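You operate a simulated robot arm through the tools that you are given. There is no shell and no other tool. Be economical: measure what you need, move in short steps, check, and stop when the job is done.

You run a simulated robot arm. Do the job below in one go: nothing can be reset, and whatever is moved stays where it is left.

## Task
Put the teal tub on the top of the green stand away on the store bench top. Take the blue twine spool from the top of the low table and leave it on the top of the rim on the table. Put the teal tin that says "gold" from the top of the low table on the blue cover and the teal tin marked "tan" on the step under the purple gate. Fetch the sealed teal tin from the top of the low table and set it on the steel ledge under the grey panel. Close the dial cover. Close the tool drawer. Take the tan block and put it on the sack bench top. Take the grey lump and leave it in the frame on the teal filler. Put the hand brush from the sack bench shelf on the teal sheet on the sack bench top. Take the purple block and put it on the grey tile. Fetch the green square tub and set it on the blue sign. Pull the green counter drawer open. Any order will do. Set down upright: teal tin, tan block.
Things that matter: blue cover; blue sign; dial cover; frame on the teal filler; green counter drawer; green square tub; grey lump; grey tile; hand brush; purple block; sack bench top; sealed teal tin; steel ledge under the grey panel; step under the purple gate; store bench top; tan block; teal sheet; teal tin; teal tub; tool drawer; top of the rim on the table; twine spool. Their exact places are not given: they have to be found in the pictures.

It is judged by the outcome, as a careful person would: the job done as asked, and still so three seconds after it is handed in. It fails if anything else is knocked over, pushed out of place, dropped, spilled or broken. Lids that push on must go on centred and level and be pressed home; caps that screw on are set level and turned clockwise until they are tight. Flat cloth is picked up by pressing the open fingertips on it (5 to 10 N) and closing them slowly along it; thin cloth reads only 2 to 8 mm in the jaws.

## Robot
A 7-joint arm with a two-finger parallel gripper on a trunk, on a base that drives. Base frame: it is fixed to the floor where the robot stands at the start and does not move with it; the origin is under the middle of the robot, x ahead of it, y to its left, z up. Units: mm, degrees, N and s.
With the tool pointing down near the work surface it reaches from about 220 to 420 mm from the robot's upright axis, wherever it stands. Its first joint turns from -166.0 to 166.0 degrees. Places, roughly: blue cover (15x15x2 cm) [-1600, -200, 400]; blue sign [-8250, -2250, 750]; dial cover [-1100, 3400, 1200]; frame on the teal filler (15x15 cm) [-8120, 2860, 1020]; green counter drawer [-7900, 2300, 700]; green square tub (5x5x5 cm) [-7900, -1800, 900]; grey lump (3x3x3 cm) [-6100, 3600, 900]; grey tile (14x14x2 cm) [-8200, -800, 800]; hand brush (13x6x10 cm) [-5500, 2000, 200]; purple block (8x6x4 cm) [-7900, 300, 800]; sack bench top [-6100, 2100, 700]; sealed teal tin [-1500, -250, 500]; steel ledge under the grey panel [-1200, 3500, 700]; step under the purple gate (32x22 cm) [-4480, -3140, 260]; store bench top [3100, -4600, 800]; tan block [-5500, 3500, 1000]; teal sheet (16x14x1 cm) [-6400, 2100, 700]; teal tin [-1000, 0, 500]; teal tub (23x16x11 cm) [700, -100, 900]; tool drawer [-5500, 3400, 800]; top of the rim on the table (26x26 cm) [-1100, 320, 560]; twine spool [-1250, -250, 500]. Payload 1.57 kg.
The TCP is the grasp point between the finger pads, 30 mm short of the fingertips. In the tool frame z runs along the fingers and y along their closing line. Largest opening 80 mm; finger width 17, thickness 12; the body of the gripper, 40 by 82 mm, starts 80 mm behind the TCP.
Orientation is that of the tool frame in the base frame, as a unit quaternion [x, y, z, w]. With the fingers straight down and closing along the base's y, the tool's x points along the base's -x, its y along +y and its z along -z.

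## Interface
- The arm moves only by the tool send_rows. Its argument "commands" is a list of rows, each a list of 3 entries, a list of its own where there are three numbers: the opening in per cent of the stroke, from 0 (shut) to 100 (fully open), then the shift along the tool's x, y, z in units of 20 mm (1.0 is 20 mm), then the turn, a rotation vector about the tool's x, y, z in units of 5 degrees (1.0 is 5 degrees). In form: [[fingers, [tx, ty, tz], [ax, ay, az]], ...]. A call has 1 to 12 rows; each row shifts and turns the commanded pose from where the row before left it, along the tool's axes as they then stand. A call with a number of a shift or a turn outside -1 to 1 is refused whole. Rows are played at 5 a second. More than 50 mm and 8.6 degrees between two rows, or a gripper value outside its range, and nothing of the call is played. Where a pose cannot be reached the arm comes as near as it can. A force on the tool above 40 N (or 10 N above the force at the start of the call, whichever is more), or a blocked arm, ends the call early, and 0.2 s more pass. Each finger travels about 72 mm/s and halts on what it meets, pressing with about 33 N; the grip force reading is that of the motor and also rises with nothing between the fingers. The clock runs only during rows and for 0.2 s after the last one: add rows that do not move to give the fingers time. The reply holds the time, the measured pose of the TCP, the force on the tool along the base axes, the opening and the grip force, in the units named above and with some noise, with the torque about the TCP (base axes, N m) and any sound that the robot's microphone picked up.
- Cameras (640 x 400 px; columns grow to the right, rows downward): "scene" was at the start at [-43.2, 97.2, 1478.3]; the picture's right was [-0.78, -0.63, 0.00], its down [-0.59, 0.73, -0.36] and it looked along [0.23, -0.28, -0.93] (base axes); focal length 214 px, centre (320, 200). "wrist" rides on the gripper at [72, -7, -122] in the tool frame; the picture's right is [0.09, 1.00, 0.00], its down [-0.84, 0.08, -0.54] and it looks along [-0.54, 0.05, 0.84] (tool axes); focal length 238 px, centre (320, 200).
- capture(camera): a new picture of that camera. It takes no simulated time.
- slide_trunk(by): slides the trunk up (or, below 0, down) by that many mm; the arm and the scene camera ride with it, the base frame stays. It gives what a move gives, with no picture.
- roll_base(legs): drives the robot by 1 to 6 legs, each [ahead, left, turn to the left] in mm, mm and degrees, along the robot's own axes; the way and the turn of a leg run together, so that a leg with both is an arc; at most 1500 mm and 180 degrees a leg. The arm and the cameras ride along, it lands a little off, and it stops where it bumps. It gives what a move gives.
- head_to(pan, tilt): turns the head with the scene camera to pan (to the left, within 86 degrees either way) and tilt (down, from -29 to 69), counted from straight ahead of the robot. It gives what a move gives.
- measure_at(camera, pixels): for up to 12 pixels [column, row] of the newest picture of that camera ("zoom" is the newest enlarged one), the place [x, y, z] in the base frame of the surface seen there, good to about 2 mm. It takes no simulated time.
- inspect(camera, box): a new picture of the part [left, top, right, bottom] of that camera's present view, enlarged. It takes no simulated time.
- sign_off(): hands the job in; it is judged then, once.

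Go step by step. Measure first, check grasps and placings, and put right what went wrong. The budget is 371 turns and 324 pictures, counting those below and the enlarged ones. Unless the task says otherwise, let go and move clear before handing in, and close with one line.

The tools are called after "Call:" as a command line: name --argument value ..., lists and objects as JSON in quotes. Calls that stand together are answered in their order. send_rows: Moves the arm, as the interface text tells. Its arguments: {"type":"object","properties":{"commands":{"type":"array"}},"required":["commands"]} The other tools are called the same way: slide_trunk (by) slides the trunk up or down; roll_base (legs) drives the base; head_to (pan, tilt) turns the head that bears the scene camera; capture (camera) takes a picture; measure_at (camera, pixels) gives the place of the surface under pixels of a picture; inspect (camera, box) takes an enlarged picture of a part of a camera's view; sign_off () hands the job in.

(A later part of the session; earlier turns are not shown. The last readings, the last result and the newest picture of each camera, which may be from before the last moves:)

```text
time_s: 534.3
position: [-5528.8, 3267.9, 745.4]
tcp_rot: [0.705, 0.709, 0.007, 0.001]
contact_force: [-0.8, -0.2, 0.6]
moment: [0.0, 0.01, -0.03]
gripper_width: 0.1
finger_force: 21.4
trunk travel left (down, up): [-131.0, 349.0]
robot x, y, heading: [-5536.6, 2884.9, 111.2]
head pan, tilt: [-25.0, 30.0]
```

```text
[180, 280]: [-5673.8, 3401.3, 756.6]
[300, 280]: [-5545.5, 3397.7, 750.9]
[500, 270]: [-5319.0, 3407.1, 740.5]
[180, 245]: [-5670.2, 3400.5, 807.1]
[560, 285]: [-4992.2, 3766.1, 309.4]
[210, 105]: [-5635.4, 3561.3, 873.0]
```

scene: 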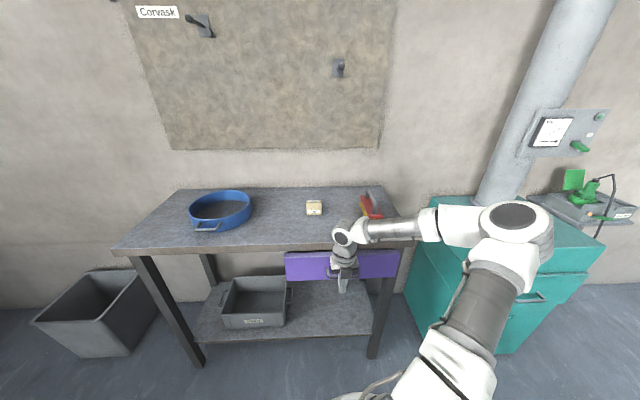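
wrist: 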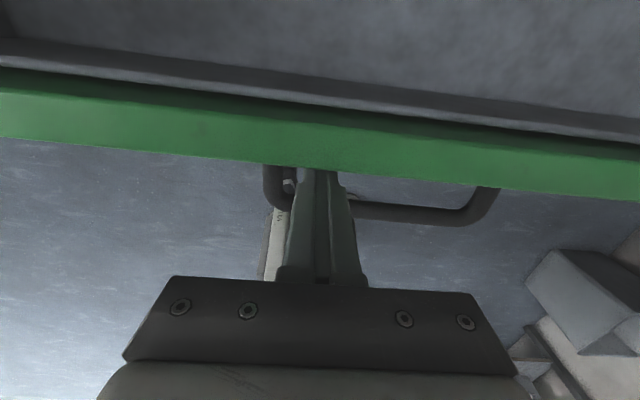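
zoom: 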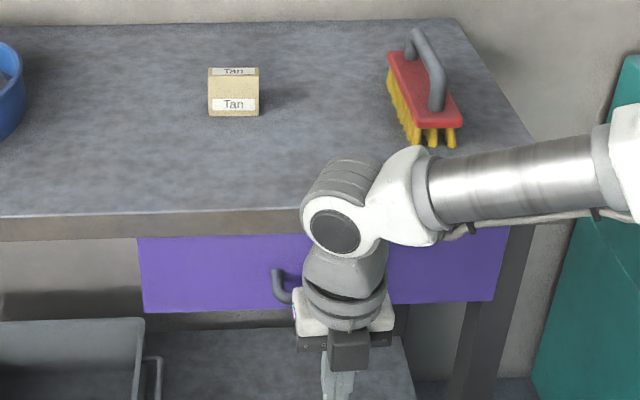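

Drawer front is flush (y≈3400). Next the tan block: raise, approach and extend.

Call:
slide_trunk --by 290

Call:
roll_base --legs '[[139, 28, 0]]'

Call:
send_rows --commands '[[100, [1, 0, 0], [0, 0, 0]], [100, [1, 0, 0], [0, 0, 0]], [100, [1, 0, 0], [0, 0, 0]], [100, [1, 0, 0], [0, 0, 0]], [100, [1, 0, 0], [0, 0, 0]], [100, [1, 0, 0], [0, 0, 0]], [100, [1, 0, 0], [0, 0, 0]]]'

Call:
capture --camera "wrist"

Call:
capture --camera "scene"

```text
time_s: 537.2
position: [-5528.9, 3267.8, 1033.0]
tcp_rot: [0.705, 0.709, 0.007, 0.001]
contact_force: [-0.3, 0.3, -1.5]
moment: [0.0, 0.01, -0.01]
gripper_width: 0.1
finger_force: 21.8
trunk travel left (down, up): [-421.0, 59.0]
robot x, y, heading: [-5538.2, 2882.0, 110.9]
head pan, tilt: [-25.0, 30.0]
```

```text
time_s: 538.8
position: [-5604.8, 3387.0, 1035.0]
tcp_rot: [0.705, 0.709, 0.007, 0.002]
contact_force: [0.3, 0.8, 0.6]
moment: [0.02, -0.04, -0.01]
gripper_width: 0.2
finger_force: 21.6
trunk travel left (down, up): [-421.0, 59.0]
robot x, y, heading: [-5615.8, 3003.7, 110.9]
head pan, tilt: [-25.0, 30.0]
```

```text
time_s: 540.4
position: [-5606.2, 3525.5, 1036.6]
tcp_rot: [0.705, 0.709, 0.006, 0.002]
contact_force: [0.1, -0.3, 0.5]
moment: [-0.02, 0.01, 0.02]
gripper_width: 80.2
finger_force: 0.1
trunk travel left (down, up): [-421.0, 59.0]
robot x, y, heading: [-5615.0, 3001.7, 111.0]
head pan, tilt: [-25.0, 30.0]
```

```text
170 pictures are left
```

wrist: 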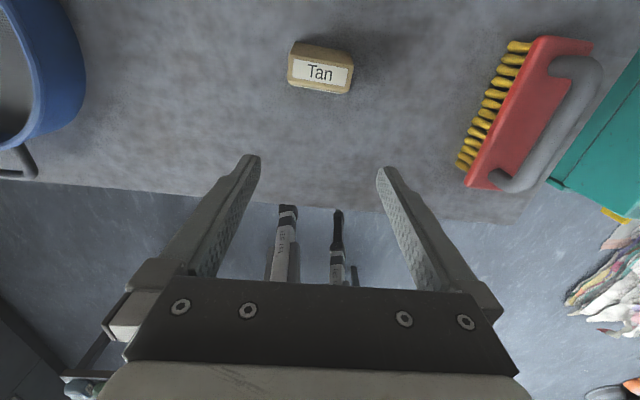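

```text
169 pictures are left
```

scene: 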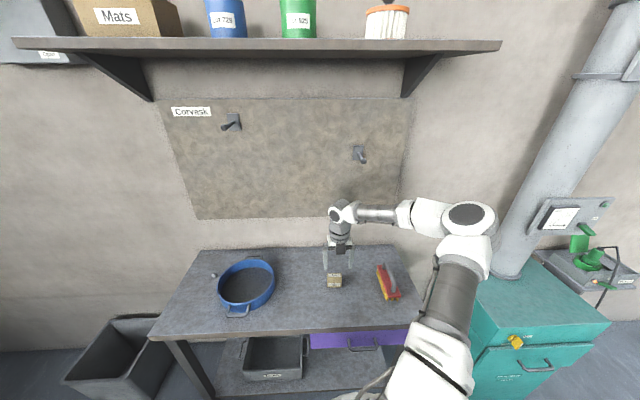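

Call:
measure_at --camera "wrist" --pixels '[[292, 55], [352, 65], [290, 85], [348, 92], [320, 72], [300, 45], [345, 52]]'

Call:
inspect --camera "scene" --box '[190, 240, 370, 350]'

```text
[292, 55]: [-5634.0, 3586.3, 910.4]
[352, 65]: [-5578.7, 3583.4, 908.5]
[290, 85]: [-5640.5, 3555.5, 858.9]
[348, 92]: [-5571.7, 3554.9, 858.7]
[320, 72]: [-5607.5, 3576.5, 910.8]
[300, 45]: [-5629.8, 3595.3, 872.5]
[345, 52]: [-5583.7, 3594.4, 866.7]
```

```text
3.56 times, centred on (280, 295) of scene
```

zoom: 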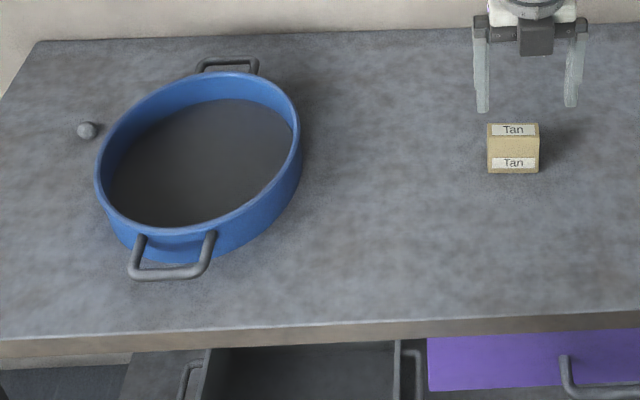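

Block centre (-5606,3576), 55 mm wide, top 910. Move over, descend, and grip.

Call:
send_rows --commands '[[100, [0.85, 0, 0], [0, 0, 0]], [100, [0.85, 0, 0], [0, 0, 0]], [100, [0.8, 0, 0], [0, 0, 0]]]'

Call:
slide_trunk --by -143

Call:
send_rows --commands '[[80, [0, 0, 0], [0, 0, 0]], [60, [0, 0, 0], [0, 0, 0]], [45, [0, 0, 0], [0, 0, 0]], [45, [0, 0, 0], [0, 0, 0]]]'

Call:
capture --camera "wrist"

```text
time_s: 541.2
position: [-5606.9, 3577.6, 1035.0]
tcp_rot: [0.705, 0.709, 0.007, 0.002]
contact_force: [-0.7, 0.1, -0.3]
moment: [0.01, 0.0, -0.01]
gripper_width: 79.9
finger_force: 0.0
trunk travel left (down, up): [-421.0, 59.0]
robot x, y, heading: [-5618.2, 3003.1, 111.0]
head pan, tilt: [-25.0, 30.0]
```

```text
time_s: 542.9
position: [-5607.0, 3576.5, 893.1]
tcp_rot: [0.705, 0.71, 0.007, 0.001]
contact_force: [-0.2, 0.3, 0.0]
moment: [0.0, 0.03, 0.02]
gripper_width: 79.9
finger_force: 0.1
trunk travel left (down, up): [-278.0, 202.0]
robot x, y, heading: [-5615.5, 3004.7, 111.1]
head pan, tilt: [-25.0, 30.0]
```

```text
time_s: 543.9
position: [-5607.1, 3576.4, 892.3]
tcp_rot: [0.705, 0.709, 0.006, 0.002]
contact_force: [-0.2, 0.2, 0.2]
moment: [0.01, 0.05, -0.03]
gripper_width: 59.7
finger_force: 33.4
trunk travel left (down, up): [-278.0, 202.0]
robot x, y, heading: [-5613.5, 3004.0, 111.1]
head pan, tilt: [-25.0, 30.0]
```

```text
167 pictures are left
```

wrist: 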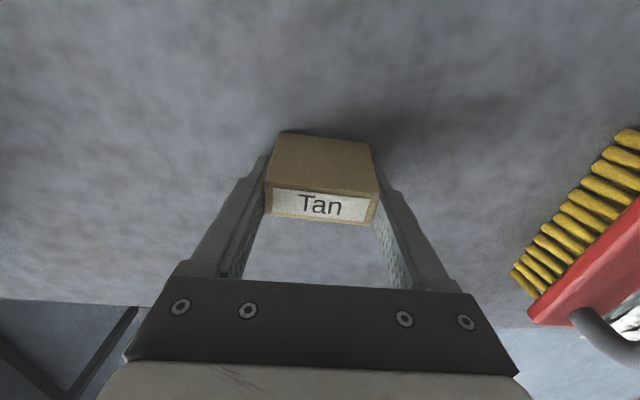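

Gripped (59.7 mm), upright. Lift, retract, and go round the west end of the sack bench to its free south side.

Call:
slide_trunk --by 145

Call:
send_rows --commands '[[45, [-1, 0, 0], [0, 0, 0]], [45, [-1, 0, 0], [0, 0, 0]], [45, [-1, 0, 0], [0, 0, 0]], [45, [-1, 0, 0], [0, 0, 0]], [45, [-1, 0, 0], [0, 0, 0]], [45, [-1, 0, 0], [0, 0, 0]], [45, [-1, 0, 0], [0, 0, 0]], [45, [-1, 0, 0], [0, 0, 0]], [45, [-1, 0, 0], [0, 0, 0]]]'

Call:
roll_base --legs '[[-140, 54, 0], [460, 1200, 0], [-1149, 494, 0], [-304, -794, 0]]'

Call:
capture --camera "scene"

Call:
capture --camera "wrist"

```text
time_s: 545.6
position: [-5606.2, 3576.1, 1037.6]
tcp_rot: [0.705, 0.709, 0.007, 0.001]
contact_force: [0.8, -0.5, -0.8]
moment: [0.0, -0.01, 0.03]
gripper_width: 59.5
finger_force: 33.2
trunk travel left (down, up): [-423.0, 57.0]
robot x, y, heading: [-5614.1, 3005.2, 111.3]
head pan, tilt: [-25.0, 30.0]
```

```text
time_s: 547.6
position: [-5606.3, 3396.2, 1035.5]
tcp_rot: [0.705, 0.709, 0.006, 0.001]
contact_force: [0.3, -0.4, -0.3]
moment: [-0.05, -0.01, 0.01]
gripper_width: 59.6
finger_force: 32.9
trunk travel left (down, up): [-423.0, 57.0]
robot x, y, heading: [-5615.4, 3000.7, 111.0]
head pan, tilt: [-25.0, 30.0]
```

```text
time_s: 571.4
position: [-6080.8, 2017.5, 1037.4]
tcp_rot: [0.707, 0.707, 0.007, 0.001]
contact_force: [-0.3, -0.2, -0.2]
moment: [-0.02, 0.02, -0.01]
gripper_width: 58.9
finger_force: 32.9
trunk travel left (down, up): [-423.0, 57.0]
robot x, y, heading: [-6094.4, 1622.4, 110.7]
head pan, tilt: [-25.0, 30.0]
```

```text
166 pictures are left
```

scene: 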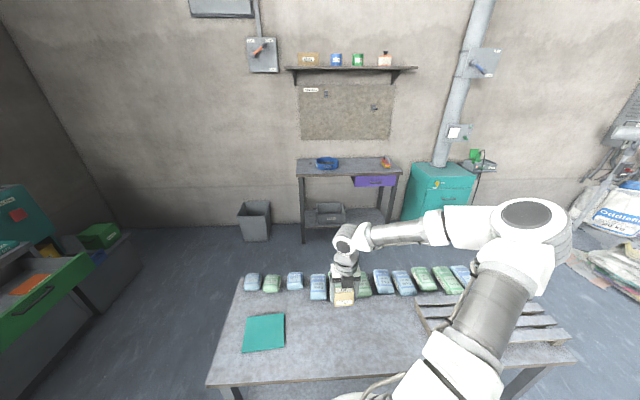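

```text
165 pictures are left
```

wrist: 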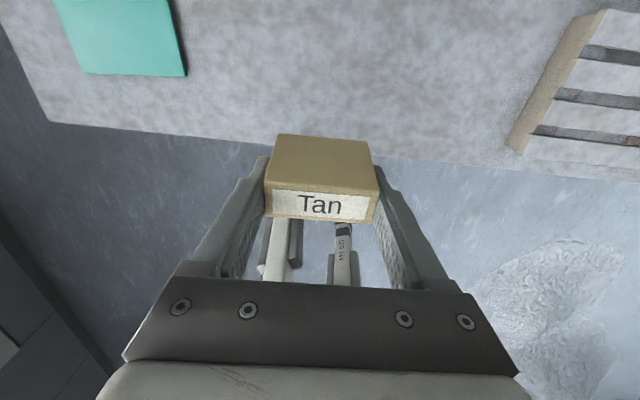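

Spot (-6081,2060) is clear. Extend 45 mm and lower.

Call:
measure_at --camera "wrist" --pixels '[[512, 148], [590, 20], [183, 75], [320, 100], [320, 20]]'

Call:
send_rows --commands '[[45, [0.75, 0, 0], [0, 0, 0]], [45, [0.75, 0, 0], [0, 0, 0]], [45, [0.75, 0, 0], [0, 0, 0]]]'

Call:
slide_trunk --by -270

Call:
slide_trunk --by -10

Call:
slide_trunk --by -3

```text
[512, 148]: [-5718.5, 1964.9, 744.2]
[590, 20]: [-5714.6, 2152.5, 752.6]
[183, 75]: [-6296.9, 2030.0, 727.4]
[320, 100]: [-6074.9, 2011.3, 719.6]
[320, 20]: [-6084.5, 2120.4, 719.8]
```

```text
time_s: 572.2
position: [-6078.8, 2062.2, 1036.4]
tcp_rot: [0.707, 0.707, 0.005, 0.002]
contact_force: [-0.3, 0.5, -0.9]
moment: [-0.01, 0.0, -0.03]
gripper_width: 59.0
finger_force: 32.5
trunk travel left (down, up): [-423.0, 57.0]
robot x, y, heading: [-6091.6, 1621.8, 110.8]
head pan, tilt: [-25.0, 30.0]
```

```text
time_s: 574.9
position: [-6080.7, 2062.4, 766.0]
tcp_rot: [0.707, 0.707, 0.007, 0.002]
contact_force: [0.9, 0.7, -0.5]
moment: [0.0, 0.01, 0.02]
gripper_width: 59.0
finger_force: 32.8
trunk travel left (down, up): [-153.0, 327.0]
robot x, y, heading: [-6091.4, 1622.6, 110.6]
head pan, tilt: [-25.0, 30.0]
```

```text
time_s: 575.5
position: [-6081.2, 2062.9, 755.5]
tcp_rot: [0.707, 0.707, 0.006, 0.001]
contact_force: [0.4, 0.4, -0.7]
moment: [0.03, -0.02, 0.01]
gripper_width: 59.0
finger_force: 33.1
trunk travel left (down, up): [-143.0, 337.0]
robot x, y, heading: [-6089.1, 1625.4, 110.8]
head pan, tilt: [-25.0, 30.0]
```

```text
time_s: 576.0
position: [-6080.7, 2063.1, 753.7]
tcp_rot: [0.707, 0.707, 0.005, 0.0]
contact_force: [-0.9, -0.6, -1.2]
moment: [-0.01, 0.01, 0.0]
gripper_width: 59.3
finger_force: 32.9
trunk travel left (down, up): [-140.0, 340.0]
robot x, y, heading: [-6094.0, 1621.5, 110.9]
head pan, tilt: [-25.0, 30.0]
```

Call:
slide_trunk --by -1.5

Call:
slide_trunk --by -1

```text
time_s: 576.5
position: [-6079.5, 2062.2, 752.6]
tcp_rot: [0.707, 0.707, 0.006, 0.002]
contact_force: [0.4, -1.0, 7.7]
moment: [-0.03, 0.23, 0.0]
gripper_width: 59.3
finger_force: 33.0
trunk travel left (down, up): [-138.0, 342.0]
robot x, y, heading: [-6097.2, 1622.4, 110.7]
head pan, tilt: [-25.0, 30.0]
```

```text
time_s: 577.0
position: [-6080.7, 2063.0, 753.0]
tcp_rot: [0.707, 0.707, 0.007, 0.001]
contact_force: [1.3, -2.4, 20.3]
moment: [-0.11, 0.62, 0.04]
gripper_width: 59.2
finger_force: 33.4
trunk travel left (down, up): [-137.0, 343.0]
robot x, y, heading: [-6090.4, 1625.9, 110.6]
head pan, tilt: [-25.0, 30.0]
```

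Down. Release and rise.

Call:
send_rows --commands '[[80, [0, 0, 0], [0, 0, 0]], [90, [0, 0, 0], [0, 0, 0]], [100, [0, 0, 0], [0, 0, 0]], [100, [0, 0, 0], [0, 0, 0]]]'

Call:
slide_trunk --by 200

Call:
capture --camera "wrist"

Call:
head_to --pan -60 --tilt 50

Call:
capture --camera "scene"

```text
time_s: 578.0
position: [-6081.5, 2062.9, 750.2]
tcp_rot: [0.707, 0.707, 0.006, 0.001]
contact_force: [0.5, 0.0, -0.4]
moment: [0.01, 0.03, 0.0]
gripper_width: 80.0
finger_force: 0.1
trunk travel left (down, up): [-137.0, 343.0]
robot x, y, heading: [-6094.0, 1624.4, 110.4]
head pan, tilt: [-25.0, 30.0]
```

```text
time_s: 580.2
position: [-6080.2, 2062.9, 951.5]
tcp_rot: [0.707, 0.707, 0.006, 0.002]
contact_force: [0.1, -0.3, -0.4]
moment: [0.01, -0.01, -0.01]
gripper_width: 80.1
finger_force: 0.0
trunk travel left (down, up): [-337.0, 143.0]
robot x, y, heading: [-6090.5, 1622.3, 110.9]
head pan, tilt: [-25.0, 30.0]
```

```text
164 pictures are left
```

wrist: 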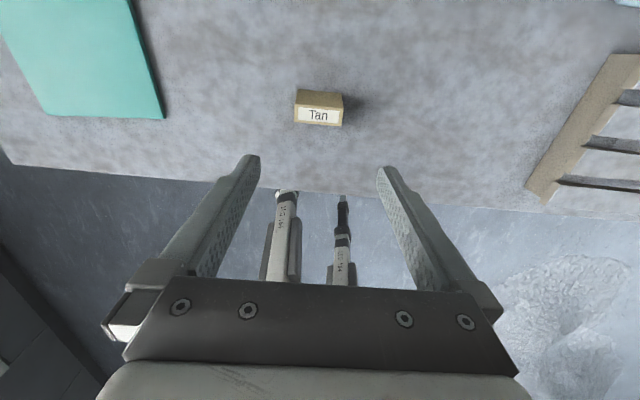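

```text
time_s: 581.2
position: [-6080.8, 2062.5, 950.7]
tcp_rot: [0.707, 0.707, 0.006, 0.001]
contact_force: [-0.4, 0.9, 0.3]
moment: [-0.03, 0.01, 0.01]
gripper_width: 79.8
finger_force: 0.1
trunk travel left (down, up): [-337.0, 143.0]
robot x, y, heading: [-6093.5, 1618.3, 110.8]
head pan, tilt: [-60.0, 50.0]
```

```text
163 pictures are left
```

scene: 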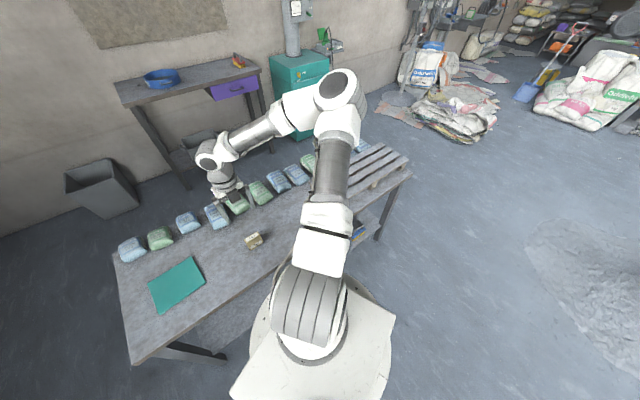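

Tan block placed upright. Now find the hand brush on the shelf: drive to face the bench's east half from the south with the head low.

Call:
roll_base --legs '[[-440, -364, 0]]'

Call:
slide_trunk --by -330

Call:
head_to --pan -25 --tilt 35

Call:
capture --camera "scene"

```text
time_s: 584.6
position: [-5589.4, 1780.6, 950.9]
tcp_rot: [0.706, 0.708, 0.005, 0.001]
contact_force: [-0.2, 0.3, -0.8]
moment: [-0.01, 0.01, 0.06]
gripper_width: 80.0
finger_force: 0.1
trunk travel left (down, up): [-337.0, 143.0]
robot x, y, heading: [-5600.3, 1338.2, 110.8]
head pan, tilt: [-60.0, 50.0]
```

```text
time_s: 587.9
position: [-5589.4, 1781.3, 621.4]
tcp_rot: [0.706, 0.708, 0.006, 0.001]
contact_force: [-0.3, 0.8, 0.4]
moment: [0.05, -0.01, 0.0]
gripper_width: 80.1
finger_force: 0.1
trunk travel left (down, up): [-7.0, 473.0]
robot x, y, heading: [-5599.3, 1339.3, 110.8]
head pan, tilt: [-60.0, 50.0]
```

```text
time_s: 588.9
position: [-5588.9, 1779.6, 621.4]
tcp_rot: [0.706, 0.708, 0.006, 0.001]
contact_force: [0.2, 0.3, 1.1]
moment: [-0.03, 0.01, -0.01]
gripper_width: 80.1
finger_force: 0.1
trunk travel left (down, up): [-7.0, 473.0]
robot x, y, heading: [-5595.5, 1339.6, 111.0]
head pan, tilt: [-25.0, 35.0]
```

```text
162 pictures are left
```

scene: 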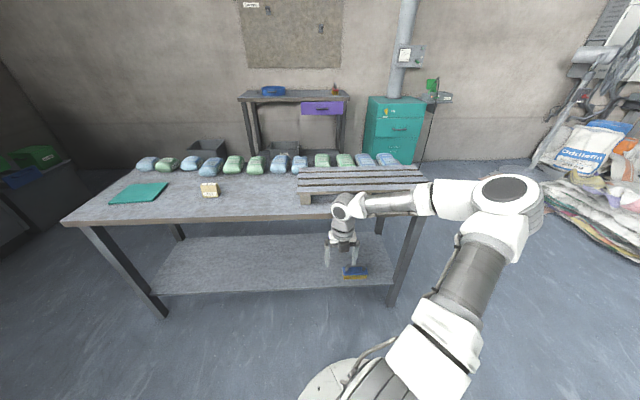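

The brush is at (354,270) near the shelf's front edge. Zoom and measure.

Call:
inspect --camera "scene" --box '[310, 215, 420, 310]'

Call:
measure_at --camera "zoom" --pixels '[[235, 220], [300, 215], [270, 228], [270, 250], [330, 250], [240, 270], [330, 265], [270, 195], [300, 290], [350, 180], [420, 240], [420, 80]]'

```text
4.21 times, centred on (365, 262) of scene
```

zoom: 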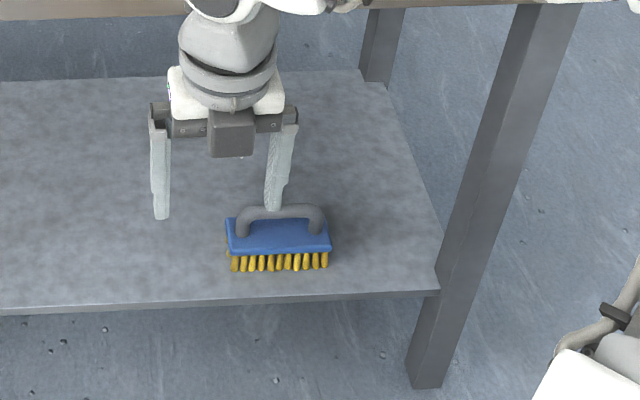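

```text
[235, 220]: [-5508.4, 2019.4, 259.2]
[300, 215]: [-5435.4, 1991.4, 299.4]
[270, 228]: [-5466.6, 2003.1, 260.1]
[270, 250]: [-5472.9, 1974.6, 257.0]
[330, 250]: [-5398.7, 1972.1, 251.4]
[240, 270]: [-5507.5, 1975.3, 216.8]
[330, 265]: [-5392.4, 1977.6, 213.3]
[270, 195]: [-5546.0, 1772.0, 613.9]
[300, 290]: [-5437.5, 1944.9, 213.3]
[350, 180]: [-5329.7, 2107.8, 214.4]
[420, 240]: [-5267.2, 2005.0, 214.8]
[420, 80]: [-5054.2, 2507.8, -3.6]
```

The handle arch runs along x near y≈1995, top z≈300+. I can grip one upright of the handle closing along x, with the tool pitched so the wrist stays outside the bench edge. Zoom for handle details.

Call:
inspect --camera "scene" --box '[335, 255, 375, 290]'

Call:
measure_at --camera "zoom" --pixels '[[190, 150], [205, 130], [235, 115], [300, 100], [420, 105], [480, 130], [490, 160], [200, 175], [220, 165], [300, 150], [300, 220], [480, 185]]'

```text
11.43 times, centred on (355, 272) of scene
```

zoom: 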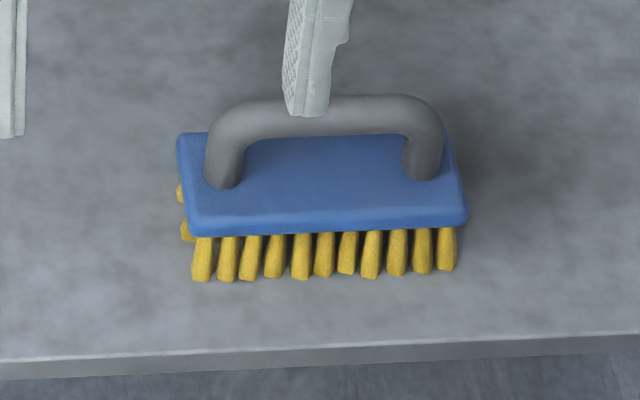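

```text
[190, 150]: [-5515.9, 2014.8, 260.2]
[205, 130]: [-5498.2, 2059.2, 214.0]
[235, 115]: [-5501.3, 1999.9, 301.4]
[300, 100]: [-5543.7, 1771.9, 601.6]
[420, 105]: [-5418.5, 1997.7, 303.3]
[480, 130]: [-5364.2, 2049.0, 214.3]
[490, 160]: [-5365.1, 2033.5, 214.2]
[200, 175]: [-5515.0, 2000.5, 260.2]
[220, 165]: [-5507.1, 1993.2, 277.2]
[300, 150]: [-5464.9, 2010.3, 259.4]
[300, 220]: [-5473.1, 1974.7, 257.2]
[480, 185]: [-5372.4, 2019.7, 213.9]
```

Only a grip across the handle bar works: closing along y, with the tool tilted north so the wrist stays outside the bench edge. I'll stand south-east with the arm at 135°. Reposition first.

Call:
roll_base --legs '[[-261, -432, 0], [0, 0, 45]]'

Call:
send_rows --commands '[[40, [0, 0, 0], [0, 0, -1]], [40, [0, 0, 0], [0, 0, -1]], [40, [0, 0, 0], [0, 0, -1]], [40, [0, 0, 0], [0, 0, -1]], [40, [0, 0, 0], [0, 0, -1]], [40, [0, 0, 0], [0, 0, -1]], [40, [0, 0, 0], [0, 0, -1]], [40, [0, 0, 0], [0, 0, -1]], [40, [0, 0, 0], [0, 0, -1]]]'

Call:
send_rows --commands '[[40, [0, 0, 0], [-1, 0, 0]], [40, [0, 0, 0], [-1, 0, 0]], [40, [0, 0, 0], [-1, 0, 0]], [40, [0, 0, 0], [-1, 0, 0]], [40, [0, 0, 0], [-1, 0, 0]], [40, [0, 0, 0], [-1, 0, 0]], [40, [0, 0, 0], [-1, 0, 0]], [40, [0, 0, 0], [-1, 0, 0]]]'

Call:
capture --camera "scene"

```text
time_s: 595.4
position: [-5396.6, 1574.1, 621.1]
tcp_rot: [0.384, 0.923, 0.006, -0.002]
contact_force: [0.2, 0.0, -0.1]
moment: [-0.02, -0.04, 0.04]
gripper_width: 79.9
finger_force: 0.0
trunk travel left (down, up): [-7.0, 473.0]
robot x, y, heading: [-5094.6, 1254.3, 155.5]
head pan, tilt: [-25.0, 35.0]
```

```text
time_s: 597.4
position: [-5396.9, 1572.9, 620.8]
tcp_rot: [0.001, 1.0, 0.007, 0.002]
contact_force: [0.8, 0.1, 0.2]
moment: [0.0, -0.01, 0.03]
gripper_width: 31.9
finger_force: 0.0
trunk travel left (down, up): [-7.0, 473.0]
robot x, y, heading: [-5094.0, 1251.7, 155.4]
head pan, tilt: [-25.0, 35.0]
```

```text
time_s: 599.2
position: [-5396.9, 1572.2, 620.8]
tcp_rot: [0.001, 0.937, 0.348, 0.001]
contact_force: [-0.4, -0.4, 0.7]
moment: [0.04, 0.02, 0.04]
gripper_width: 31.7
finger_force: 0.0
trunk travel left (down, up): [-7.0, 473.0]
robot x, y, heading: [-5096.7, 1253.0, 155.4]
head pan, tilt: [-25.0, 35.0]
```

```text
159 pictures are left
```

scene: 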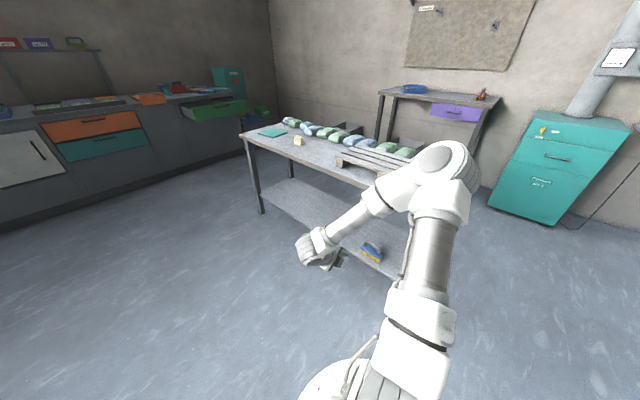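

Orientation is right: fingers point down and north at ~40°. Lower the TCP by 240 mm.

Call:
send_rows --commands '[[40, [0, -0.652, 0.758], [0, 0, 0]], [40, [0, -0.652, 0.758], [0, 0, 0]], [40, [0, -0.652, 0.758], [0, 0, 0]], [40, [0, -0.652, 0.758], [0, 0, 0]], [40, [0, -0.652, 0.758], [0, 0, 0]], [40, [0, -0.652, 0.758], [0, 0, 0]], [40, [0, -0.652, 0.758], [0, 0, 0]], [40, [0, -0.652, 0.758], [0, 0, 0]], [40, [0, -0.652, 0.758], [0, 0, 0]], [40, [0, -0.652, 0.758], [0, 0, 0]], [40, [0, -0.652, 0.758], [0, 0, 0]]]'

Call:
capture --camera "wrist"

Call:
head_to --pan -30 --tilt 40

Call:
capture --camera "scene"

```text
time_s: 601.6
position: [-5394.8, 1574.5, 402.2]
tcp_rot: [0.002, 0.938, 0.347, 0.002]
contact_force: [-0.3, -0.1, 0.0]
moment: [0.04, 0.0, -0.03]
gripper_width: 31.9
finger_force: 0.0
trunk travel left (down, up): [-7.0, 473.0]
robot x, y, heading: [-5090.6, 1252.6, 155.4]
head pan, tilt: [-25.0, 35.0]
```

```text
158 pictures are left
```

wrist: 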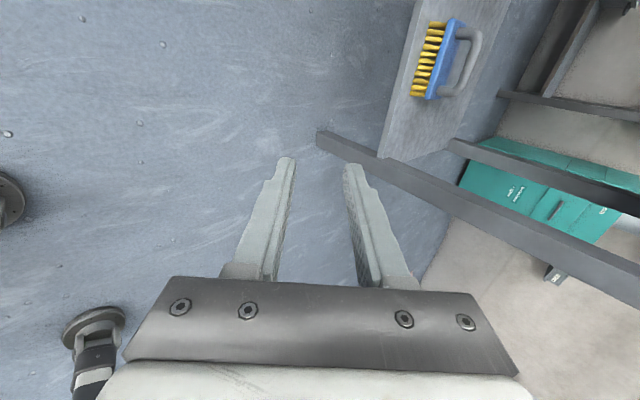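

```text
time_s: 602.3
position: [-5395.4, 1574.2, 401.3]
tcp_rot: [0.002, 0.938, 0.347, 0.003]
contact_force: [0.1, 0.3, -0.8]
moment: [0.0, -0.03, 0.01]
gripper_width: 31.9
finger_force: 0.1
trunk travel left (down, up): [-7.0, 473.0]
robot x, y, heading: [-5094.7, 1252.5, 155.4]
head pan, tilt: [-30.0, 40.0]
```

```text
157 pictures are left
```

scene: 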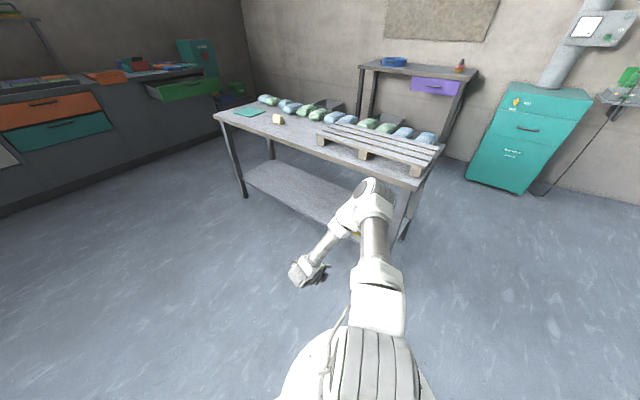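

The wrist camera sees the brush and handle. Measure the bar.

Call:
inspect --camera "wrist" --box '[390, 0, 520, 130]'

Call:
measure_at --camera "wrist" --pixels '[[480, 40], [474, 62], [465, 85], [462, 32], [450, 92], [456, 25], [410, 150]]'

```text
3.08 times, centred on (455, 65) of wrist
```

zoom: 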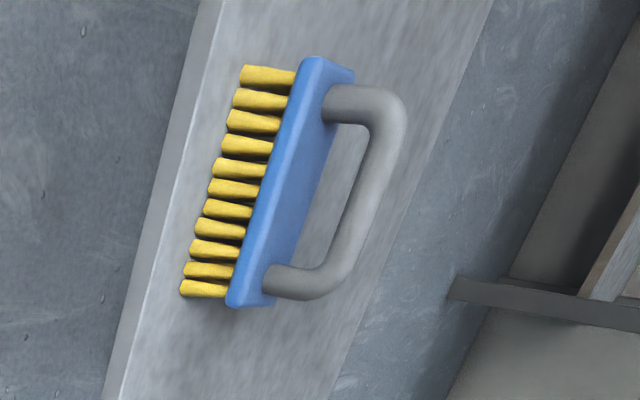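

```text
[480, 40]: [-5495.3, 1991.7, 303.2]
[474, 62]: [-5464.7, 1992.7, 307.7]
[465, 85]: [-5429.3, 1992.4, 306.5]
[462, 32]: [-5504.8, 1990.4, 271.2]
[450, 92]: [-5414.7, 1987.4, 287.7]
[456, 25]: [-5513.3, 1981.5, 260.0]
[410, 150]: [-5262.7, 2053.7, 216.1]
```

Bar centre ≈(y 1998, z 302). Adjust, then drive to the pre-grasp point.

Call:
send_rows --commands '[[40, [0, 0.1, 0.7], [0, 0, 0]], [40, [0, 0.1, 0.7], [0, 0, 0]], [40, [0, 0.1, 0.7], [0, 0, 0]]]'

Call:
roll_base --legs '[[197, -275, 0]]'

Call:
capture --camera "wrist"

Call:
capture --camera "scene"

```text
time_s: 603.1
position: [-5397.9, 1607.6, 386.8]
tcp_rot: [0.001, 0.937, 0.348, 0.003]
contact_force: [-0.2, 0.5, -1.4]
moment: [-0.02, 0.0, 0.0]
gripper_width: 32.0
finger_force: 0.0
out of reach, approached as far as the arm can: row 2, 3
trunk travel left (down, up): [-7.0, 473.0]
robot x, y, heading: [-5096.7, 1254.9, 155.5]
head pan, tilt: [-30.0, 40.0]
```

```text
time_s: 605.6
position: [-5458.6, 1915.2, 390.2]
tcp_rot: [-0.002, 0.938, 0.346, -0.001]
contact_force: [0.6, 0.8, 0.3]
moment: [0.02, 0.04, -0.02]
gripper_width: 32.1
finger_force: 0.1
trunk travel left (down, up): [-7.0, 473.0]
robot x, y, heading: [-5152.3, 1564.8, 155.0]
head pan, tilt: [-30.0, 40.0]
stopped in leg 1: the robot was blocked; the commanded pose is now the measured one
```

```text
155 pictures are left
```

wrist: 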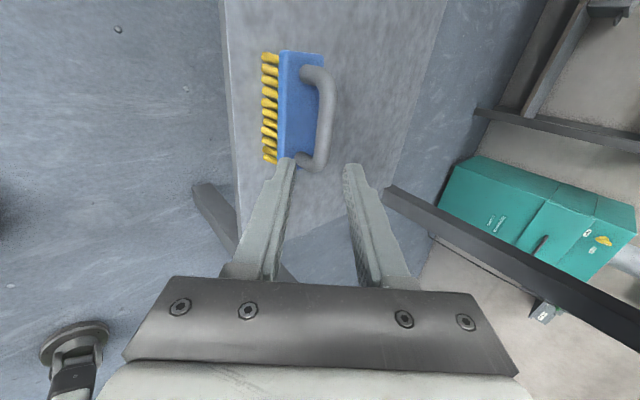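

```text
154 pictures are left
```

scene: 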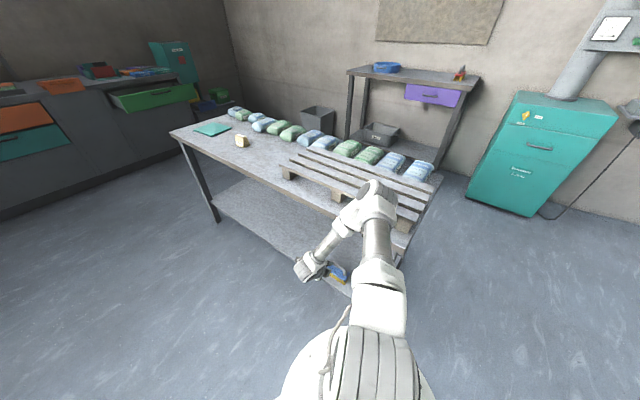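

Call:
measure_at --camera "scene" --pixels '[[375, 195], [355, 215], [340, 215], [375, 240], [370, 310], [318, 245], [300, 268], [390, 200], [395, 225]]'

Call:
inspect --camera "scene" --box '[280, 150, 460, 310]'

```text
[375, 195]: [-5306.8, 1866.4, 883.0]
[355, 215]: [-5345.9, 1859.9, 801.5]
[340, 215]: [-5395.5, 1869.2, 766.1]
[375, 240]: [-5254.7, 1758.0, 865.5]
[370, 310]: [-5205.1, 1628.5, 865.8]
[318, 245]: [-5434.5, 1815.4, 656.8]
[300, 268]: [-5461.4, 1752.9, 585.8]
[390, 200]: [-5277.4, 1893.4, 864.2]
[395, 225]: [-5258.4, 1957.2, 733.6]
```

```text
2.50 times, centred on (370, 230) of scene
```

zoom: 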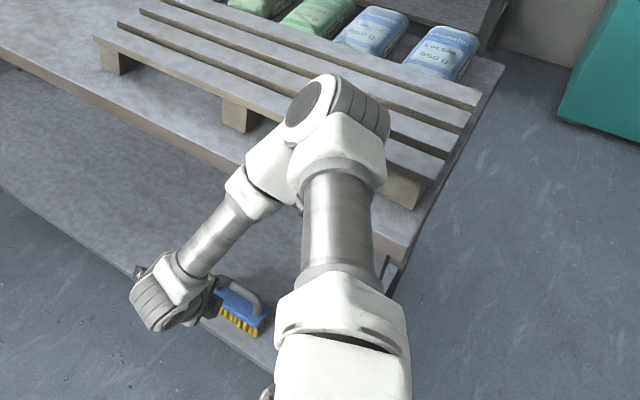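

The elbow rests against the bench/pallet from this side. I'll back off and instead come from the south-west with the tool turned the other way. First back off and untilt.

Call:
roll_base --legs '[[-152, 326, 0], [0, 0, -72]]'

Call:
slide_trunk --by 200

Call:
send_rows --commands '[[40, [0, 0, 0], [1, 0, 0]], [40, [0, 0, 0], [1, 0, 0]], [40, [0, 0, 0], [1, 0, 0]], [40, [0, 0, 0], [1, 0, 0]], [40, [0, 0, 0], [1, 0, 0]], [40, [0, 0, 0], [1, 0, 0]], [40, [0, 0, 0], [1, 0, 0]], [40, [0, 0, 0], [1, 0, 0]]]'

Call:
send_rows --commands '[[40, [0, 0, 0], [0, 0, 1]], [40, [0, 0, 0], [0, 0, 1]], [40, [0, 0, 0], [0, 0, 1]], [40, [0, 0, 0], [0, 0, 1]], [40, [0, 0, 0], [0, 0, 1]], [40, [0, 0, 0], [0, 0, 1]], [40, [0, 0, 0], [0, 0, 1]], [40, [0, 0, 0], [0, 0, 1]], [40, [0, 0, 0], [0, 0, 1]], [40, [0, 0, 0], [0, 0, 1]], [40, [0, 0, 0], [0, 0, 1]], [40, [0, 0, 0], [0, 0, 1]]]'

Call:
send_rows --commands '[[40, [0, 0, 0], [0, 0, 1]], [40, [0, 0, 0], [0, 0, 1]], [40, [0, 0, 0], [0, 0, 1]], [40, [0, 0, 0], [0, 0, 1]], [40, [0, 0, 0], [0, 0, 1]], [40, [0, 0, 0], [0, 0, 1]], [40, [0, 0, 0], [0, 0, 1]], [40, [0, 0, 0], [0, 0, 1]], [40, [0, 0, 0], [0, 0, 1]]]'

```text
time_s: 612.7
position: [-4925.5, 1610.5, 388.0]
tcp_rot: [0.54, 0.767, 0.282, 0.201]
contact_force: [-0.4, -0.1, 0.1]
moment: [-0.02, -0.01, 0.01]
gripper_width: 31.9
finger_force: 0.0
trunk travel left (down, up): [-7.0, 473.0]
robot x, y, heading: [-5153.1, 1204.9, 84.8]
head pan, tilt: [-30.0, 40.0]
```

```text
time_s: 614.8
position: [-4925.0, 1609.3, 587.3]
tcp_rot: [0.54, 0.767, 0.281, 0.201]
contact_force: [-0.5, 0.5, 0.2]
moment: [-0.01, 0.04, -0.02]
gripper_width: 32.0
finger_force: 0.1
trunk travel left (down, up): [-207.0, 273.0]
robot x, y, heading: [-5155.0, 1205.4, 84.8]
head pan, tilt: [-30.0, 40.0]
```

```text
time_s: 616.6
position: [-4925.9, 1609.4, 586.5]
tcp_rot: [0.576, 0.817, 0.002, 0.001]
contact_force: [-0.5, 0.6, 0.5]
moment: [0.02, -0.01, -0.01]
gripper_width: 32.1
finger_force: 0.1
trunk travel left (down, up): [-207.0, 273.0]
robot x, y, heading: [-5155.3, 1208.1, 84.6]
head pan, tilt: [-30.0, 40.0]
```

```text
time_s: 619.2
position: [-4925.1, 1610.3, 587.5]
tcp_rot: [0.908, 0.418, 0.002, 0.001]
contact_force: [-0.7, -1.1, -0.5]
moment: [0.01, 0.04, -0.02]
gripper_width: 32.2
finger_force: 0.0
trunk travel left (down, up): [-207.0, 273.0]
robot x, y, heading: [-5154.3, 1208.2, 84.8]
head pan, tilt: [-30.0, 40.0]
```

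```text
time_s: 621.2
position: [-4924.2, 1610.2, 589.1]
tcp_rot: [0.999, 0.039, 0.004, 0.001]
contact_force: [-0.4, 0.1, -0.9]
moment: [0.02, 0.0, 0.01]
gripper_width: 31.9
finger_force: 0.1
trunk travel left (down, up): [-207.0, 273.0]
robot x, y, heading: [-5155.8, 1206.2, 85.0]
head pan, tilt: [-30.0, 40.0]
```

The other turn direction has no limit problem (tool x now points east). Now tilt 40° and lower.

Call:
send_rows --commands '[[40, [0, 0, 0], [0, 0, 0.9]], [40, [0, 0, 0], [1, 0, 0]], [40, [0, 0, 0], [1, 0, 0]], [40, [0, 0, 0], [1, 0, 0]], [40, [0, 0, 0], [1, 0, 0]], [40, [0, 0, 0], [1, 0, 0]], [40, [0, 0, 0], [1, 0, 0]], [40, [0, 0, 0], [1, 0, 0]], [40, [0, 0, 0], [1, 0, 0]]]'

Call:
slide_trunk --by -200

Call:
send_rows --commands '[[40, [0, 0.65, 0.76], [0, 0, 0]], [40, [0, 0.65, 0.76], [0, 0, 0]], [40, [0, 0.65, 0.76], [0, 0, 0]], [40, [0, 0.65, 0.76], [0, 0, 0]]]'

Call:
capture --camera "wrist"

```text
time_s: 623.2
position: [-4907.4, 1623.1, 638.9]
tcp_rot: [0.942, 0.003, 0.0, -0.335]
contact_force: [0.3, 0.2, 1.1]
moment: [0.01, 0.0, -0.02]
gripper_width: 32.1
finger_force: 0.0
out of reach, approached as far as the arm can: row 8, 9
trunk travel left (down, up): [-207.0, 273.0]
robot x, y, heading: [-5155.5, 1205.7, 85.0]
head pan, tilt: [-30.0, 40.0]
```

```text
time_s: 625.4
position: [-4907.8, 1625.2, 438.5]
tcp_rot: [0.942, 0.003, 0.0, -0.335]
contact_force: [-0.7, 0.4, -0.1]
moment: [-0.03, -0.01, 0.0]
gripper_width: 31.9
finger_force: 0.1
trunk travel left (down, up): [-7.0, 473.0]
robot x, y, heading: [-5157.6, 1205.9, 85.0]
head pan, tilt: [-30.0, 40.0]
```

```text
time_s: 626.4
position: [-4886.3, 1634.7, 424.9]
tcp_rot: [0.944, 0.002, 0.0, -0.331]
contact_force: [-0.6, -0.1, -0.4]
moment: [0.0, 0.0, -0.01]
gripper_width: 31.9
finger_force: 0.2
out of reach, approached as far as the arm can: row 1, 2, 3, 4
trunk travel left (down, up): [-7.0, 473.0]
robot x, y, heading: [-5150.6, 1210.3, 84.9]
head pan, tilt: [-30.0, 40.0]
```

```text
152 pictures are left
```

wrist: 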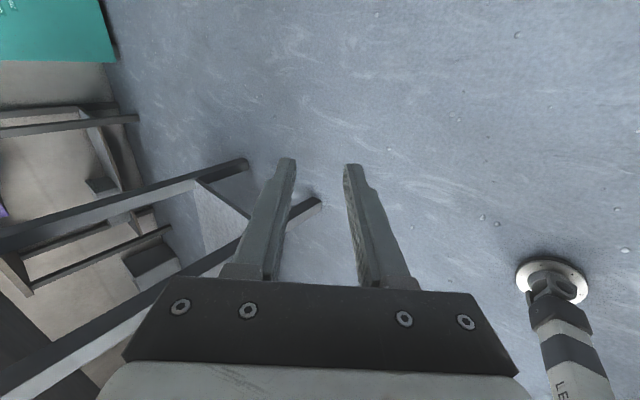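

Tilt at that depth exceeds reach; geometry shows a ~15° tilt from the south-west should clear the bench edge. Reduce tilt and lower.

Call:
send_rows --commands '[[40, [0, 0, 0], [-1, 0, 0]], [40, [0, 0, 0], [-1, 0, 0]], [40, [0, 0, 0], [-1, 0, 0]], [40, [0, 0, 0], [-1, 0, 0]], [40, [0, 0, 0], [-1, 0, 0]], [40, [0, 0.26, 0.966], [0, 0, 0]], [40, [0, 0.26, 0.966], [0, 0, 0]], [40, [0, 0.26, 0.966], [0, 0, 0]], [40, [0, 0.16, 0.6], [0, 0, 0]]]'

Call:
head_to --pan -30 --tilt 45

Call:
capture --camera "scene"

```text
time_s: 628.4
position: [-4886.3, 1635.2, 351.1]
tcp_rot: [0.992, 0.003, 0.001, -0.123]
contact_force: [-0.2, 0.1, 0.5]
moment: [0.02, 0.06, -0.01]
gripper_width: 32.1
finger_force: 0.0
trunk travel left (down, up): [-7.0, 473.0]
robot x, y, heading: [-5154.6, 1208.9, 84.9]
head pan, tilt: [-30.0, 40.0]
```

```text
time_s: 629.1
position: [-4886.9, 1635.1, 351.9]
tcp_rot: [0.993, 0.002, 0.001, -0.122]
contact_force: [0.7, 0.2, 0.7]
moment: [0.0, 0.01, -0.02]
gripper_width: 32.1
finger_force: 0.0
trunk travel left (down, up): [-7.0, 473.0]
robot x, y, heading: [-5153.7, 1203.3, 84.6]
head pan, tilt: [-30.0, 45.0]
```

```text
151 pictures are left
```

scene: 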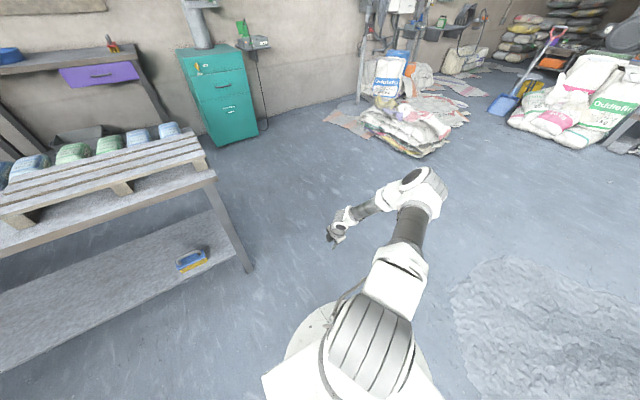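

Measure the arm geometry in this pose to verify it would clear the bench edge.

Call:
measure_at --camera "scene" --pixels '[[425, 180], [400, 190], [370, 207], [345, 213], [340, 222], [345, 235], [430, 210], [360, 208], [385, 200]]'

Call:
inspect --camera "scene" --box '[300, 150, 460, 270]'

```text
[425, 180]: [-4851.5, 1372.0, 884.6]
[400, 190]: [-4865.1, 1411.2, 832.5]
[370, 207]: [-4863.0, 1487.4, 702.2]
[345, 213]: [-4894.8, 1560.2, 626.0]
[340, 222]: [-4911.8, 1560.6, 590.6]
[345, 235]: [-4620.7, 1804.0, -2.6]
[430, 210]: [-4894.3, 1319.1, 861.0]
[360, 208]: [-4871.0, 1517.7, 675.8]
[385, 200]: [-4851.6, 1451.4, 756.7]
```

```text
3.33 times, centred on (380, 210) of scene
```

zoom: 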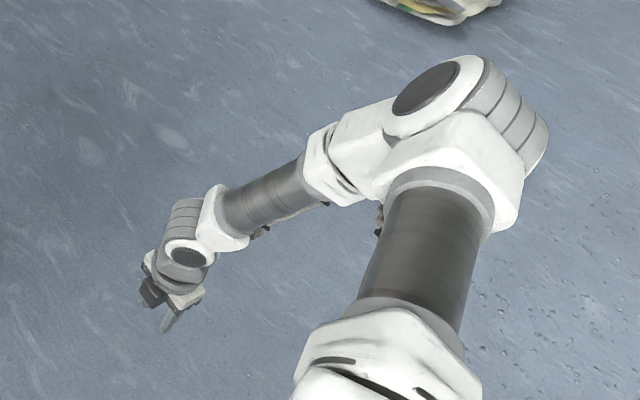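

The forearm would pass ~50 mm under the bench edge. Raise slightly and drive in from the south-west, stopping short to check.

Call:
send_rows --commands '[[40, [0, -0.18, -0.68], [0, 0, 0]]]'

Call:
roll_base --legs '[[-52, 571, 0], [284, 26, 0]]'

Call:
capture --camera "wrist"

Call:
capture --camera "scene"

```text
time_s: 629.5
position: [-4886.0, 1634.8, 366.0]
tcp_rot: [0.992, 0.002, 0.002, -0.122]
contact_force: [-0.3, -0.4, 0.2]
moment: [0.01, 0.0, 0.01]
gripper_width: 31.9
finger_force: 0.0
trunk travel left (down, up): [-7.0, 473.0]
robot x, y, heading: [-5153.8, 1203.7, 84.8]
head pan, tilt: [-30.0, 45.0]
```

```text
time_s: 636.3
position: [-5462.3, 1917.9, 365.4]
tcp_rot: [0.992, 0.003, 0.002, -0.122]
contact_force: [-0.1, 0.3, 0.8]
moment: [0.01, -0.05, 0.01]
gripper_width: 32.0
finger_force: 0.1
trunk travel left (down, up): [-7.0, 473.0]
robot x, y, heading: [-5726.5, 1491.3, 85.0]
head pan, tilt: [-30.0, 45.0]
```

```text
149 pictures are left
```

wrist: 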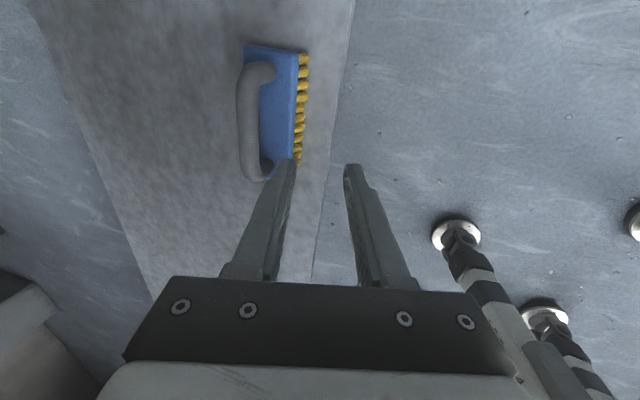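

```text
148 pictures are left
```

scene: 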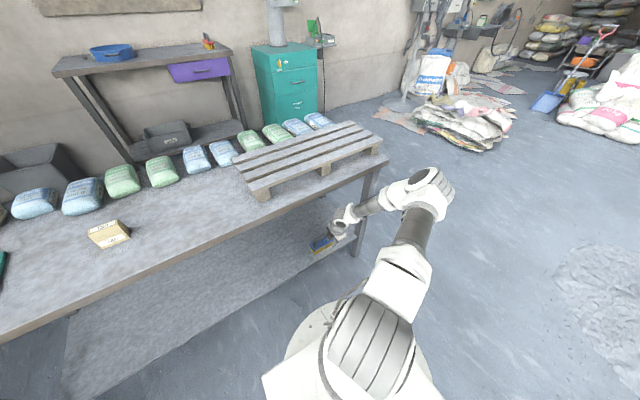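

Call:
measure_at --camera "wrist" --pixels '[[245, 90], [243, 110], [244, 130], [250, 160], [262, 72], [270, 120]]'

Call:
measure_at --camera "scene" --pixels '[[375, 205], [345, 215], [352, 240], [340, 222], [300, 210]]'

```text
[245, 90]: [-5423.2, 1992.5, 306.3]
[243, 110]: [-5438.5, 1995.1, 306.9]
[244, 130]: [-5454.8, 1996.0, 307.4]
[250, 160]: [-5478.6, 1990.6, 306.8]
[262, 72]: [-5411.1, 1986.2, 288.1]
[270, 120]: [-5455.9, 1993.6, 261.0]
```

```text
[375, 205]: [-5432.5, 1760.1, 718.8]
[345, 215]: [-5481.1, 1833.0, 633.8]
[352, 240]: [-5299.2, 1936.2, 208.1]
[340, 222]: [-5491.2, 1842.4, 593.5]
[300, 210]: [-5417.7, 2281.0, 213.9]
```

Bar centre y≈1997, z≈300. Move in 79 mm.

Call:
roll_base --legs '[[79, 7, 0]]'

Call:
capture --camera "wrist"

```text
time_s: 637.5
position: [-5461.6, 1997.2, 365.3]
tcp_rot: [0.992, 0.004, 0.002, -0.122]
contact_force: [-0.5, 0.2, 0.4]
moment: [0.02, 0.0, 0.01]
gripper_width: 32.1
finger_force: 0.0
trunk travel left (down, up): [-7.0, 473.0]
robot x, y, heading: [-5731.9, 1571.9, 85.2]
head pan, tilt: [-30.0, 45.0]
```

```text
147 pictures are left
```

wrist: 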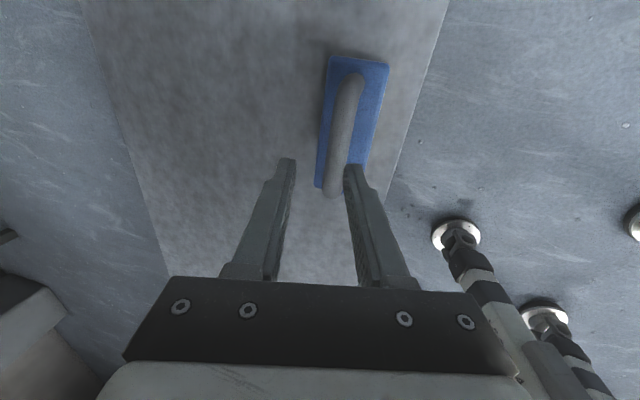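

Open a bit wider, offset 3 mm south, and descend straight down to z≈304.

Call:
send_rows --commands '[[56, [0, 0.15, -0.04], [0, 0, 0]], [56, [0, 0.12, 0.485], [0, 0, 0]], [56, [0, 0.12, 0.485], [0, 0, 0]], [56, [0, 0.12, 0.485], [0, 0, 0]], [56, [0, 0.12, 0.485], [0, 0, 0]], [56, [0, 0.12, 0.485], [0, 0, 0]], [56, [0, 0.12, 0.485], [0, 0, 0]], [56, [0, 0, 0], [0, 0, 0]]]'

Call:
capture --camera "wrist"

```text
time_s: 639.3
position: [-5463.1, 1993.0, 335.7]
tcp_rot: [0.992, 0.003, 0.001, -0.122]
contact_force: [-0.2, -0.1, 0.6]
moment: [-0.01, -0.04, 0.02]
gripper_width: 44.7
finger_force: 0.1
out of reach, approached as far as the arm can: row 5, 6, 7
trunk travel left (down, up): [-7.0, 473.0]
robot x, y, heading: [-5729.4, 1569.4, 85.0]
head pan, tilt: [-30.0, 45.0]
```

```text
146 pictures are left
```

wrist: 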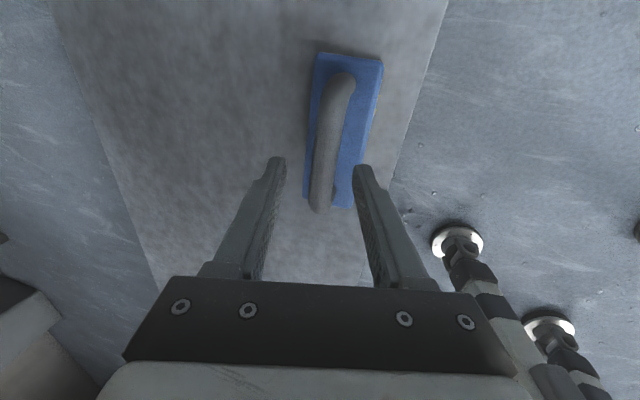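

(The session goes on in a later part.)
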